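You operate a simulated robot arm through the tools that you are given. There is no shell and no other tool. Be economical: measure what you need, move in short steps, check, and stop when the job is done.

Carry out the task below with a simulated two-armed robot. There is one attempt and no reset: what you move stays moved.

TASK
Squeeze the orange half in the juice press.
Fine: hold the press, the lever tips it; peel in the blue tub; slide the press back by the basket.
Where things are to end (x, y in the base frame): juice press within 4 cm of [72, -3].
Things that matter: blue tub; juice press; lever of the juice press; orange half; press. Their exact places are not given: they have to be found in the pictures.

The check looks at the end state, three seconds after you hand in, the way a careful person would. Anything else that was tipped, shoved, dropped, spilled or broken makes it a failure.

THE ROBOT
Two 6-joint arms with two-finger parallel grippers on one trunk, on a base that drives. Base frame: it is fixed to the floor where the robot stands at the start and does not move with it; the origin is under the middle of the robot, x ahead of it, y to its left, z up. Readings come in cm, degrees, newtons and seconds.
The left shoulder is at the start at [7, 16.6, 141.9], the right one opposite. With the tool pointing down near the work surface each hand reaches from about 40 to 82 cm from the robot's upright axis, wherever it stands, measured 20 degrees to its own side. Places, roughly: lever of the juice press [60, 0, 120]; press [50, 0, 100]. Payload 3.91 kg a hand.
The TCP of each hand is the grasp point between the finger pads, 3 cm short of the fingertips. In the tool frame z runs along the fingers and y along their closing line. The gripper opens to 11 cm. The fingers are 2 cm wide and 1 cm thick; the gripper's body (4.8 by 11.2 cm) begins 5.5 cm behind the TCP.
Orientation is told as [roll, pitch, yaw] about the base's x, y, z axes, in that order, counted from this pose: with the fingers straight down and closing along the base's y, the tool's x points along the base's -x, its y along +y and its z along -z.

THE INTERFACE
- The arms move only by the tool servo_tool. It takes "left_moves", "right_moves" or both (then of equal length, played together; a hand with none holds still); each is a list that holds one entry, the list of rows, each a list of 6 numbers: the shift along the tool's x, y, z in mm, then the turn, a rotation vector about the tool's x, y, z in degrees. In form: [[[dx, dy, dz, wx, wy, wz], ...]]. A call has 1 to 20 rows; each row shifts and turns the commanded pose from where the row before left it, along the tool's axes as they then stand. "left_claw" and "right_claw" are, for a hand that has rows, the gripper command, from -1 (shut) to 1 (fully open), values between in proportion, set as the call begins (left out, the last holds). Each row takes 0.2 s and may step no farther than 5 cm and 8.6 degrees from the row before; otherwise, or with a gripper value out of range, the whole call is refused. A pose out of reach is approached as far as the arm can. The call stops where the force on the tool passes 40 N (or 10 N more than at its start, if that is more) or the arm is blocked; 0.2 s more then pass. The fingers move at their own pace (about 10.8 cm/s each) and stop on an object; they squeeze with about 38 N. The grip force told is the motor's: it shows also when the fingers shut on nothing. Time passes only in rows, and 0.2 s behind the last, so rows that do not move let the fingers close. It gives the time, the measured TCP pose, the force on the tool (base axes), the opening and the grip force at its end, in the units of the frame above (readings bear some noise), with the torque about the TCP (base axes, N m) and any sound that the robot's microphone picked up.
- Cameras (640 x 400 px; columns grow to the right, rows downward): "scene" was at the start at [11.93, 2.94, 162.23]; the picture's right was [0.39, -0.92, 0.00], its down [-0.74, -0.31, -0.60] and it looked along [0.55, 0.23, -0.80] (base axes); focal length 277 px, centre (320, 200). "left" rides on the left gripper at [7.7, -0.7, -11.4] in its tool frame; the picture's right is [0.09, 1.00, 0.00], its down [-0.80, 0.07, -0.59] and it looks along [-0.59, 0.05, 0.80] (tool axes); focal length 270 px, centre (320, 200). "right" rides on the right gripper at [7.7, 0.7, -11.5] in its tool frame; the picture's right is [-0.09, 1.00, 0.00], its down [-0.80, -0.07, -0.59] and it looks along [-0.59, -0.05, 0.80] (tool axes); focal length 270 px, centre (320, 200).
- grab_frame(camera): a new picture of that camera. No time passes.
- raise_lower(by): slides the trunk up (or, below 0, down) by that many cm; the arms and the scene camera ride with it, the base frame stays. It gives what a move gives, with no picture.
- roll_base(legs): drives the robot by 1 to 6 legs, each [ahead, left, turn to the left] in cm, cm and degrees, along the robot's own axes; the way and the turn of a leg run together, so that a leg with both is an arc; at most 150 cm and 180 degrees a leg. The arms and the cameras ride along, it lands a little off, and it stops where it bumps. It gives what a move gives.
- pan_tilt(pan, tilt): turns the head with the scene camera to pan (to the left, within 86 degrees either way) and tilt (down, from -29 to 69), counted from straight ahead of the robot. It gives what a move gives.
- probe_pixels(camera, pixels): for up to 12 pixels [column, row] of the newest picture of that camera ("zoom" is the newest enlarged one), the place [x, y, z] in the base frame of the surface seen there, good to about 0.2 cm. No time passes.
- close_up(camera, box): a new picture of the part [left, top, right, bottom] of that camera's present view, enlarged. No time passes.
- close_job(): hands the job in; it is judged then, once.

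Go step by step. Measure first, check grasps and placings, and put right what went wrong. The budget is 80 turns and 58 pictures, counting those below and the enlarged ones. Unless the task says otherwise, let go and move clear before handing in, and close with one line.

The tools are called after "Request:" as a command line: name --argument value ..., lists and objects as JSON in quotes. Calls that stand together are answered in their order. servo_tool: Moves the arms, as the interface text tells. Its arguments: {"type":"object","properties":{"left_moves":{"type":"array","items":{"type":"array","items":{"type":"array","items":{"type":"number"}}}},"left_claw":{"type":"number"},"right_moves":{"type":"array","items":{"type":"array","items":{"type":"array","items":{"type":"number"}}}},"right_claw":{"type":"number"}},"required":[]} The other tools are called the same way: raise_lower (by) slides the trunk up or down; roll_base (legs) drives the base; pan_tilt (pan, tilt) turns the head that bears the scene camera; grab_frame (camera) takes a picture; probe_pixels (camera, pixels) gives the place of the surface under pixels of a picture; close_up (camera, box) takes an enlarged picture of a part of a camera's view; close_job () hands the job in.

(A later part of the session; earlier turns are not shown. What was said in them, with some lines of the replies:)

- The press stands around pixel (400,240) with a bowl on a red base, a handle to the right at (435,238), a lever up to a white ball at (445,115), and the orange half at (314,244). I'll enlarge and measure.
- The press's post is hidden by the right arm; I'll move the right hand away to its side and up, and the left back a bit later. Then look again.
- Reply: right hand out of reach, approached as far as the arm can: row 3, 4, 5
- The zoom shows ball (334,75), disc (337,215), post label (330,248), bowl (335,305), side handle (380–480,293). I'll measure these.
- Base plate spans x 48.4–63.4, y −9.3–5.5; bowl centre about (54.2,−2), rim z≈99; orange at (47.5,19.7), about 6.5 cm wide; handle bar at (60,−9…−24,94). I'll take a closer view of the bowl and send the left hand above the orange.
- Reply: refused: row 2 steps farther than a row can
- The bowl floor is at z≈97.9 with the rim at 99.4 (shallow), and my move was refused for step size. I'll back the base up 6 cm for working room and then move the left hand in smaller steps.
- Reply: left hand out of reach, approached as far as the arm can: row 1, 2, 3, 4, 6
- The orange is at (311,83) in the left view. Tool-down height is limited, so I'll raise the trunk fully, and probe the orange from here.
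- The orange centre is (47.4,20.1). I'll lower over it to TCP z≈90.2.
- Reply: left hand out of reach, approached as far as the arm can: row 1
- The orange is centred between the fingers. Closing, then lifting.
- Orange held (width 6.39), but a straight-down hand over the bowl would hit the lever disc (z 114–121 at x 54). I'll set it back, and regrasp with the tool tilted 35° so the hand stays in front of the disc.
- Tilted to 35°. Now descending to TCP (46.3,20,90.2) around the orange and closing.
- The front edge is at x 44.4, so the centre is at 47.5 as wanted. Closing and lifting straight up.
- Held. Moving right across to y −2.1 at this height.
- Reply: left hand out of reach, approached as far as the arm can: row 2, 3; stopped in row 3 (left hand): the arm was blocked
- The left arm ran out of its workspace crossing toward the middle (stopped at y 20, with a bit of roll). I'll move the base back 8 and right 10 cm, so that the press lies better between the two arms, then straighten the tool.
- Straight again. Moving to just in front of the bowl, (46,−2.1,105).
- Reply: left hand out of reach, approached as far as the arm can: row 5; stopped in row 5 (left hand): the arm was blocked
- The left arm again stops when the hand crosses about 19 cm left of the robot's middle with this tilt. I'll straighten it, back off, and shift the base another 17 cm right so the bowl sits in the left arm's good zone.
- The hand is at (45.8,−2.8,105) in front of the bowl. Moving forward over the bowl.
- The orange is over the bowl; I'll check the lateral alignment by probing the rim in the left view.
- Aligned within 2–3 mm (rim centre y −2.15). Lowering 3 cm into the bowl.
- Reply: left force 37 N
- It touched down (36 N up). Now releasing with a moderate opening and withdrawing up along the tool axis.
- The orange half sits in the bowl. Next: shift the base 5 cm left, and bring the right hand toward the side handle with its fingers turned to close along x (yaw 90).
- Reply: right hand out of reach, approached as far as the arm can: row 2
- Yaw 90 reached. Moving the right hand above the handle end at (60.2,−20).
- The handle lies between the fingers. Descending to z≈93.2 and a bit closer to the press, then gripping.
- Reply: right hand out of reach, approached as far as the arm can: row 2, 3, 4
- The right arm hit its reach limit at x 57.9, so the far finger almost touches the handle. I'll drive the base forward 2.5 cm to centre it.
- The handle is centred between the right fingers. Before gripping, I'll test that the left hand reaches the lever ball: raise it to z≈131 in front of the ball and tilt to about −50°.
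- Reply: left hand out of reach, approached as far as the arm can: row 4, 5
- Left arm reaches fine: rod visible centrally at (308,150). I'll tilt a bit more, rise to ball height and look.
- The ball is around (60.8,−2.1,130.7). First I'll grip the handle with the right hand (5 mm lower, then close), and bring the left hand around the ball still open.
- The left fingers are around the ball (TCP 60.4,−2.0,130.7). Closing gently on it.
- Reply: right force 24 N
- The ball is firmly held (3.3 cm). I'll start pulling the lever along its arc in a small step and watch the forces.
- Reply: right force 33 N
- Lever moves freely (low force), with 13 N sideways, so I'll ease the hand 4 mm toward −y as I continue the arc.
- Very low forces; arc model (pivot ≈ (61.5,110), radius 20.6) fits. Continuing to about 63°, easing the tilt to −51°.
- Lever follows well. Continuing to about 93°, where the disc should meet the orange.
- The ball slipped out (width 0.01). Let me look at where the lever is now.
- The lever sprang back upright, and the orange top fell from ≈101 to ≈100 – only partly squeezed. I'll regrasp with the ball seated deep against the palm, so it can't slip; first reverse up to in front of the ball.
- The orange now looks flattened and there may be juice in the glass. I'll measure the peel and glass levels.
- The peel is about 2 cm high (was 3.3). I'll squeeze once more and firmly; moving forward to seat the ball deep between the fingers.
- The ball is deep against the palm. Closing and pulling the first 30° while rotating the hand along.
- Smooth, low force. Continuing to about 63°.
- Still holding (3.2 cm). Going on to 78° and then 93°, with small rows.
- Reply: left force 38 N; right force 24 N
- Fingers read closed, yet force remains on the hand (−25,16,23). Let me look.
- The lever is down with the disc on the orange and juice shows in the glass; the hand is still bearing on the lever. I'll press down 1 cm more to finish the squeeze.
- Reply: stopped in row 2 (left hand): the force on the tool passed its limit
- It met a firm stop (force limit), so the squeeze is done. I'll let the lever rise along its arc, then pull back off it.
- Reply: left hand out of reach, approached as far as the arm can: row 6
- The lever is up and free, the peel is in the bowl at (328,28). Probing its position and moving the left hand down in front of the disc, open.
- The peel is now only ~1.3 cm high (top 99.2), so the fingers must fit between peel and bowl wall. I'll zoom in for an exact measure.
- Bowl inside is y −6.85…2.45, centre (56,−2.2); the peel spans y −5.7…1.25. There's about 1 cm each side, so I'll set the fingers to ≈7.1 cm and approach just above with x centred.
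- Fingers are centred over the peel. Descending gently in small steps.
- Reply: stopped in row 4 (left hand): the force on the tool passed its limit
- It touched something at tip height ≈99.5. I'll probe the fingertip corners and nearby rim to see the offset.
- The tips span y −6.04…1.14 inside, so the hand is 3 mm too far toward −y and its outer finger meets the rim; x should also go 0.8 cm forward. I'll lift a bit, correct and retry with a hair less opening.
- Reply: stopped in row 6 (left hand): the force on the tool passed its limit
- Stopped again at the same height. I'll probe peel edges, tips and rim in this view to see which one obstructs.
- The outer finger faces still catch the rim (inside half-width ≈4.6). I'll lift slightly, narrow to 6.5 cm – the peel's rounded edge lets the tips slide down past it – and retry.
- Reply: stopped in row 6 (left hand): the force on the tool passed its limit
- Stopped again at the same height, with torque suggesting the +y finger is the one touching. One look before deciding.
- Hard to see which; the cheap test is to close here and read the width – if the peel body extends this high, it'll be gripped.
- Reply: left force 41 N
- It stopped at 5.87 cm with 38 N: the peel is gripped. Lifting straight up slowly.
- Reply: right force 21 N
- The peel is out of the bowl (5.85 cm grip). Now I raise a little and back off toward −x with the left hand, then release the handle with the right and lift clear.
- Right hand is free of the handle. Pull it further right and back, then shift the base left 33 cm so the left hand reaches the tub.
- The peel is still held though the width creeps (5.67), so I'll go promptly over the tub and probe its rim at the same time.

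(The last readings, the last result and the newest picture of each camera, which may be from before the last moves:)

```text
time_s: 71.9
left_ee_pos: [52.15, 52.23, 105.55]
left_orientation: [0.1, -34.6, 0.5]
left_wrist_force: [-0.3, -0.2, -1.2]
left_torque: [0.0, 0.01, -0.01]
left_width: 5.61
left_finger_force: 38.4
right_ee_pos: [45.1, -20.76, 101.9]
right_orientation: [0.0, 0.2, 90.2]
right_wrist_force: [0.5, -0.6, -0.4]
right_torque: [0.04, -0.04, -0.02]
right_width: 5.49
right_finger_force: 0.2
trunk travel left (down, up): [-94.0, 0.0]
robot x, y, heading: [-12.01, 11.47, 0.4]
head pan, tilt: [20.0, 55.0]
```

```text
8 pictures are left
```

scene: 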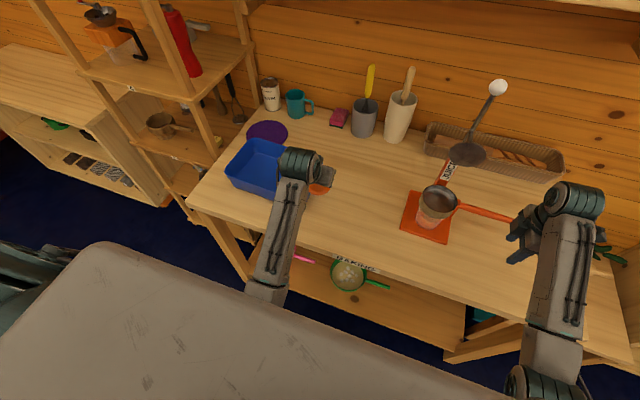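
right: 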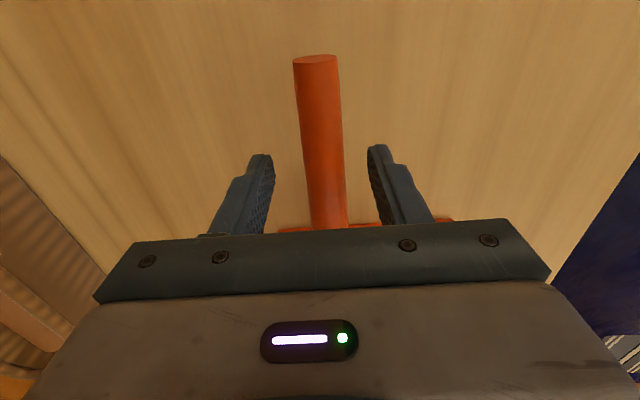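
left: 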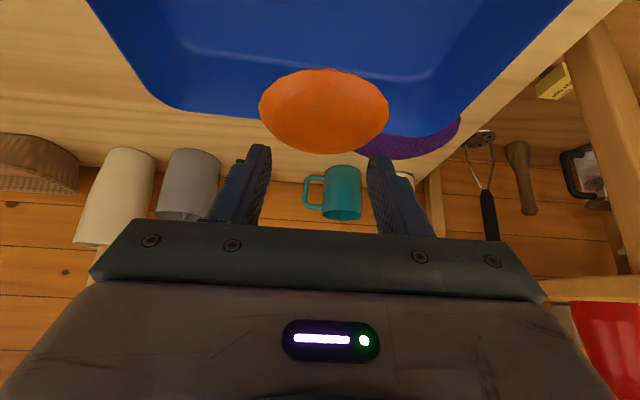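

Tub spans x 45–64, y 37–66 with rim z 92.3; the peel is above its middle. Lowering 11 cm and releasing.

Request:
servo_tool --left_moves '[[[20.8, 0, 30, 0, 0, 0], [20.8, 0, 30, 0, 0, 0], [20.8, 0, 30, 0, 0, 0], [0, 0, 0, 0, 0, 0]]]'

Request:
servo_tool --left_moves '[[[0, 0, 0, 0, 0, 0], [0, 0, 0, 0, 0, 0], [0, 0, 0, 0, 0, 0], [-20.8, 0, -30, 0, 0, 0], [-20.8, 0, -30, 0, 0, 0], [-20.8, 0, -30, 0, 0, 0], [0, 0, 0, 0, 0, 0]]]' --left_claw 0.6

Request:
grab_frame --camera "left"

```text
time_s: 72.9
left_ee_pos: [52.5, 52.29, 94.55]
left_orientation: [0.1, -34.6, 0.5]
left_wrist_force: [0.0, -0.6, -0.9]
left_torque: [0.01, 0.01, 0.0]
left_width: 5.63
left_finger_force: 37.4
right_ee_pos: [45.29, -20.71, 102.04]
right_orientation: [-0.1, 0.2, 90.2]
right_wrist_force: [-0.8, 0.3, 0.3]
right_torque: [0.0, 0.03, 0.0]
right_width: 5.5
right_finger_force: 0.1
trunk travel left (down, up): [-94.0, 0.0]
robot x, y, heading: [-12.06, 11.29, 0.6]
head pan, tilt: [20.0, 55.0]
```

```text
time_s: 74.5
left_ee_pos: [52.37, 51.91, 105.81]
left_orientation: [0.1, -34.6, 0.4]
left_wrist_force: [-0.1, 0.1, -0.5]
left_torque: [0.0, 0.0, -0.02]
left_width: 8.82
left_finger_force: 0.1
right_ee_pos: [45.19, -20.75, 101.85]
right_orientation: [-0.1, 0.2, 90.2]
right_wrist_force: [0.2, -0.6, -0.1]
right_torque: [0.01, -0.03, 0.01]
right_width: 5.5
right_finger_force: 0.0
trunk travel left (down, up): [-94.0, 0.0]
robot x, y, heading: [-11.71, 11.56, 0.8]
head pan, tilt: [20.0, 55.0]
```

```text
7 pictures are left
```

left: 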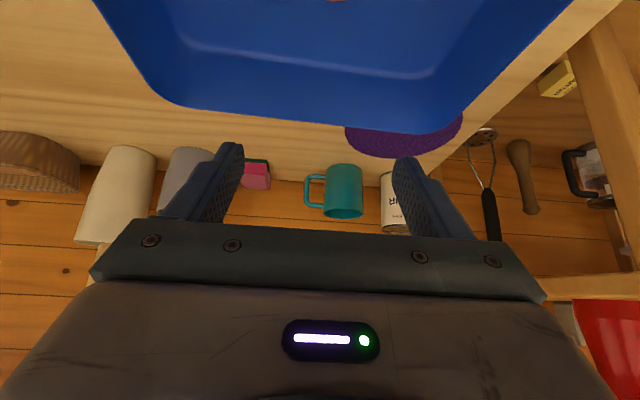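

The peel is in the tub (edge visible at (335,2)). Now the press: I'll push its base plate's front edge with the left hand's two open fingertips. First pull the hand back and shift the base right 36 cm.

Request:
servo_tool --left_moves '[[[20, 0, -14, 0, 0, 0], [20, 0, -14, 0, 0, 0], [20, 0, -14, 0, 0, 0], [0, 0, 0, 0, 0, 0]]]' --left_claw 1

Request:
roll_base --legs '[[0, -36, 0]]'

Request:
servo_tool --left_moves '[[[20, -10, 28, 0, 7, 0], [0, -10, 0, 0, 7, 0], [0, 0, 0, 0, 7, 0], [0, 0, 0, 0, 7, 0], [0, 0, 0, 0, 6.4, 0], [0, 0, 0, 0, 0, 0]]]'

Request:
pan_tilt --pan 10 --tilt 50

Request:
grab_frame --camera "scene"

```text
time_s: 75.5
left_ee_pos: [45.06, 52.0, 105.77]
left_orientation: [0.1, -34.6, 0.3]
left_wrist_force: [-0.1, 0.0, -0.1]
left_torque: [0.01, 0.02, 0.01]
left_width: 10.99
left_finger_force: 0.0
right_ee_pos: [45.17, -20.76, 102.07]
right_orientation: [-0.1, 0.2, 90.2]
right_wrist_force: [0.3, -0.6, 0.4]
right_torque: [0.03, 0.02, 0.01]
right_width: 5.52
right_finger_force: 0.0
trunk travel left (down, up): [-94.0, 0.0]
robot x, y, heading: [-11.62, 11.37, 0.6]
head pan, tilt: [20.0, 55.0]
```

```text
time_s: 77.8
left_ee_pos: [45.47, 16.66, 105.62]
left_orientation: [0.0, -34.5, 0.6]
left_wrist_force: [0.8, 0.5, 0.1]
left_torque: [-0.02, 0.02, -0.02]
left_width: 11.03
left_finger_force: 0.2
right_ee_pos: [45.66, -55.93, 102.11]
right_orientation: [-0.2, 0.3, 90.4]
right_wrist_force: [0.5, 0.5, -0.1]
right_torque: [-0.03, 0.05, 0.0]
right_width: 5.49
right_finger_force: 0.2
trunk travel left (down, up): [-94.0, 0.0]
robot x, y, heading: [-11.12, -23.93, 0.7]
head pan, tilt: [20.0, 55.0]
```

```text
time_s: 79.2
left_ee_pos: [45.33, 14.7, 102.14]
left_orientation: [0.2, -0.3, 0.6]
left_wrist_force: [0.2, -0.6, -0.2]
left_torque: [0.0, 0.01, 0.04]
left_width: 11.0
left_finger_force: 0.1
right_ee_pos: [45.59, -55.93, 102.07]
right_orientation: [-0.1, 0.2, 90.4]
right_wrist_force: [0.1, 0.2, -0.2]
right_torque: [0.0, -0.02, -0.01]
right_width: 5.5
right_finger_force: 0.2
trunk travel left (down, up): [-94.0, 0.0]
robot x, y, heading: [-10.85, -23.9, 0.9]
head pan, tilt: [20.0, 55.0]
```

```text
time_s: 79.9
left_ee_pos: [45.39, 14.72, 102.19]
left_orientation: [0.1, -0.2, 0.6]
left_wrist_force: [-1.0, -0.2, 0.4]
left_torque: [0.0, -0.02, -0.02]
left_width: 11.0
left_finger_force: 0.0
right_ee_pos: [45.73, -55.97, 102.0]
right_orientation: [-0.1, 0.2, 90.4]
right_wrist_force: [0.0, 0.4, -0.8]
right_torque: [0.01, -0.02, 0.04]
right_width: 5.5
right_finger_force: 0.1
trunk travel left (down, up): [-94.0, 0.0]
robot x, y, heading: [-11.21, -24.12, 0.5]
head pan, tilt: [10.0, 50.0]
```

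```text
6 pictures are left
```

scene: 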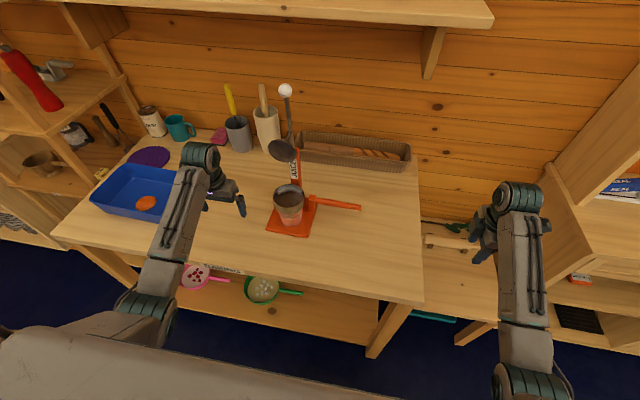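

Peel lies in the tub at (146,202); the press stands well. Probing its plate corners and the basket's front.

Request:
probe_pixels --camera "scene" --pixels '[[269, 231], [307, 236], [288, 234], [278, 208], [315, 205], [296, 165], [302, 159], [350, 166], [404, 171], [290, 190], [276, 200], [287, 223]]'

```text
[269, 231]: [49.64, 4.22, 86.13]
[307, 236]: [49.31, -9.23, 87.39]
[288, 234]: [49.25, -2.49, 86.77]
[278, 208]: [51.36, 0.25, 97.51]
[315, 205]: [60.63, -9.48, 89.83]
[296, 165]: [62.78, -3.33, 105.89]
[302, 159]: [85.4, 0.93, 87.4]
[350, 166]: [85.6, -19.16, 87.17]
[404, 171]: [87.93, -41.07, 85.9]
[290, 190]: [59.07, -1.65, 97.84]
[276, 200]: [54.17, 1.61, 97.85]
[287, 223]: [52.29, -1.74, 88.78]
```

Plate front edge at x≈49.3, y centre ≈−2.3; basket front at 85.4. Moving the left hand in front of the plate and down to z≈89.6.

Request:
servo_tool --left_moves '[[[0, -43, 5, 0, 0, 0], [0, -43, 0, 0, 0, 0], [0, -43, 0, 0, 0, 0], [0, -40, 0, 0, 0, 0], [0, 0, 40, 0, 0, 0], [0, 0, 40, 0, 0, 0], [0, 0, 30, 0, 0, 0], [0, 0, 10, 0, 0, 0], [0, 0, 0, 0, 0, 0]]]'

```text
time_s: 81.9
left_ee_pos: [45.56, -2.38, 89.45]
left_orientation: [0.2, -0.2, 0.6]
left_wrist_force: [0.3, 0.8, 0.7]
left_torque: [0.0, -0.01, 0.01]
left_width: 11.0
left_finger_force: 0.1
right_ee_pos: [45.67, -55.95, 101.96]
right_orientation: [-0.1, 0.3, 90.5]
right_wrist_force: [0.8, 0.5, -0.2]
right_torque: [-0.03, 0.0, -0.01]
right_width: 5.49
right_finger_force: 0.0
trunk travel left (down, up): [-94.0, 0.0]
robot x, y, heading: [-10.71, -24.45, 0.7]
head pan, tilt: [10.0, 50.0]
```

Fingertips are 0.5 cm above the table in front of the plate. Pushing forward slowly, first 7 cm.

Request:
servo_tool --left_moves '[[[-10, 0, 0, 0, 0, 0], [-10, 0, 0, 0, 0, 0], [-7, 0, 0, 0, 0, 0], [-7, 0, 0, 0, 0, 0], [-7, 0, 0, 0, 0, 0], [-7, 0, 0, 0, 0, 0], [-7, 0, 0, 0, 0, 0], [-7, 0, 0, 0, 0, 0], [-7, 0, 0, 0, 0, 0], [0, 0, 0, 0, 0, 0]]]'

Request:
grab_frame --camera "scene"

```text
time_s: 84.1
left_ee_pos: [52.59, -2.16, 89.75]
left_orientation: [0.2, -0.3, 0.6]
left_wrist_force: [-1.4, -0.4, 1.1]
left_torque: [-0.05, -0.22, -0.03]
left_width: 10.98
left_finger_force: 0.1
right_ee_pos: [45.59, -56.08, 102.05]
right_orientation: [-0.1, 0.2, 90.4]
right_wrist_force: [0.2, 0.7, 0.3]
right_torque: [-0.03, 0.01, 0.05]
right_width: 5.5
right_finger_force: 0.1
trunk travel left (down, up): [-94.0, 0.0]
robot x, y, heading: [-11.11, -23.88, 0.6]
head pan, tilt: [10.0, 50.0]
```

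```text
5 pictures are left
```

scene: 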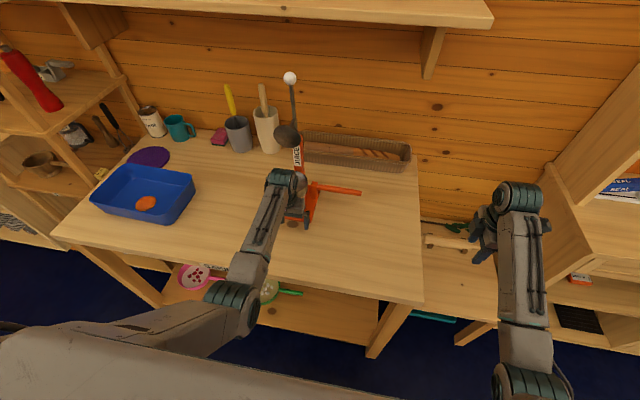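

It slides smoothly with the press upright. Continuing 11.2 cm.

Request:
servo_tool --left_moves '[[[-7, 0, 0, 0, 0, 0], [-7, 0, 0, 0, 0, 0], [-7, 0, 0, 0, 0, 0], [-7, 0, 0, 0, 0, 0], [-7, 0, 0, 0, 0, 0], [-7, 0, 0, 0, 0, 0], [-7, 0, 0, 0, 0, 0], [-7, 0, 0, 0, 0, 0], [-7, 0, 0, 0, 0, 0], [-7, 0, 0, 0, 0, 0], [-7, 0, 0, 0, 0, 0], [-7, 0, 0, 0, 0, 0], [-7, 0, 0, 0, 0, 0], [-7, 0, 0, 0, 0, 0], [-7, 0, 0, 0, 0, 0], [-7, 0, 0, 0, 0, 0], [0, 0, 0, 0, 0, 0]]]'

```text
time_s: 87.7
left_ee_pos: [63.87, -2.01, 89.82]
left_orientation: [0.0, -0.3, 0.5]
left_wrist_force: [-1.4, -0.5, -0.6]
left_torque: [-0.02, 0.01, 0.02]
left_width: 11.0
left_finger_force: 0.0
right_ee_pos: [45.74, -56.11, 102.13]
right_orientation: [-0.1, 0.2, 90.5]
right_wrist_force: [0.7, 0.8, 0.4]
right_torque: [0.0, 0.03, -0.02]
right_width: 5.46
right_finger_force: 0.2
trunk travel left (down, up): [-94.0, 0.0]
robot x, y, heading: [-11.09, -23.88, 0.6]
head pan, tilt: [10.0, 50.0]
```

Reached TCP x 63.9. Backing the left hand straight off and up, then looking.

Request:
servo_tool --left_moves '[[[30, 0, 0, 0, 0, 0], [40, 0, 0, 0, 0, 0], [40, 0, 0, 0, 0, 0], [20, 40, -20, 0, 0, 0], [0, 45, -20, 0, 0, 0], [0, 45, 0, 0, 0, 0], [0, 45, 0, 0, 0, 0], [0, 0, 0, 0, 0, 0]]]'

Request:
grab_frame --camera "scene"

Request:
close_up --camera "scene" --box '[220, 60, 420, 240]'

```text
time_s: 89.5
left_ee_pos: [50.55, 15.41, 93.61]
left_orientation: [0.1, -0.3, 0.6]
left_wrist_force: [0.3, 1.0, 0.3]
left_torque: [0.02, 0.02, 0.03]
left_width: 10.98
left_finger_force: 0.0
right_ee_pos: [45.73, -56.0, 102.0]
right_orientation: [-0.1, 0.2, 90.4]
right_wrist_force: [-0.2, -1.7, 0.7]
right_torque: [0.02, 0.01, 0.0]
right_width: 5.51
right_finger_force: 0.0
trunk travel left (down, up): [-94.0, 0.0]
robot x, y, heading: [-11.04, -23.52, 0.9]
head pan, tilt: [10.0, 50.0]
```

```text
4 pictures are left
```

scene: 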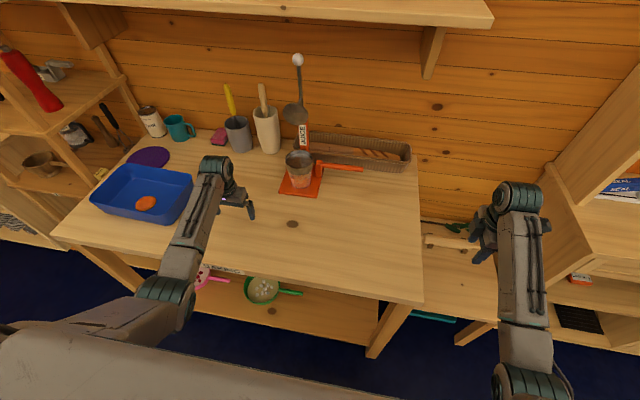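

```text
2.22 times, centred on (320, 150) of scene
```

zoom: 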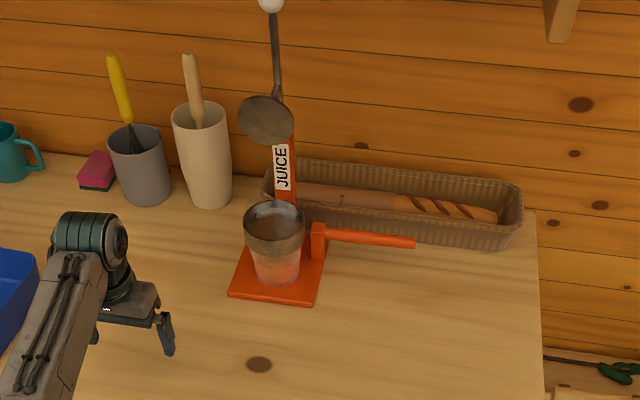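

Request:
probe_pixels --camera "zoom" --pixels '[[232, 290], [311, 303], [272, 298], [326, 240], [243, 254], [274, 205], [272, 225], [248, 222], [302, 225], [283, 170]]'

```text
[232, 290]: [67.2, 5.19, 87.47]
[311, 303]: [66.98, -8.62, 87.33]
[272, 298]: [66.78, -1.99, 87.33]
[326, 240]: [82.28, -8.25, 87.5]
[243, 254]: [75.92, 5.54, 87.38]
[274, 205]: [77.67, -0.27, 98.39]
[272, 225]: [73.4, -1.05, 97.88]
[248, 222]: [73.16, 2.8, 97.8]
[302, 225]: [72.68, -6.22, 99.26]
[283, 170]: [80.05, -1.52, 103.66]
```

The press stands upright with the glass in place. Its plate runs from x 66.9 to about 82, so its centre is near (74.4, −1.7), roughly 2.7 cm from the target. The peel is in the tub, the lever is up and both hands are clear, so I'm handing in.

Request:
close_job

```text
The job is handed in.
```

I handed in the job: the orange half is squeezed, the peel is in the blue tub, and the press stands upright by the basket, its centre about 2.7 cm from [72, −3] by my measurement.
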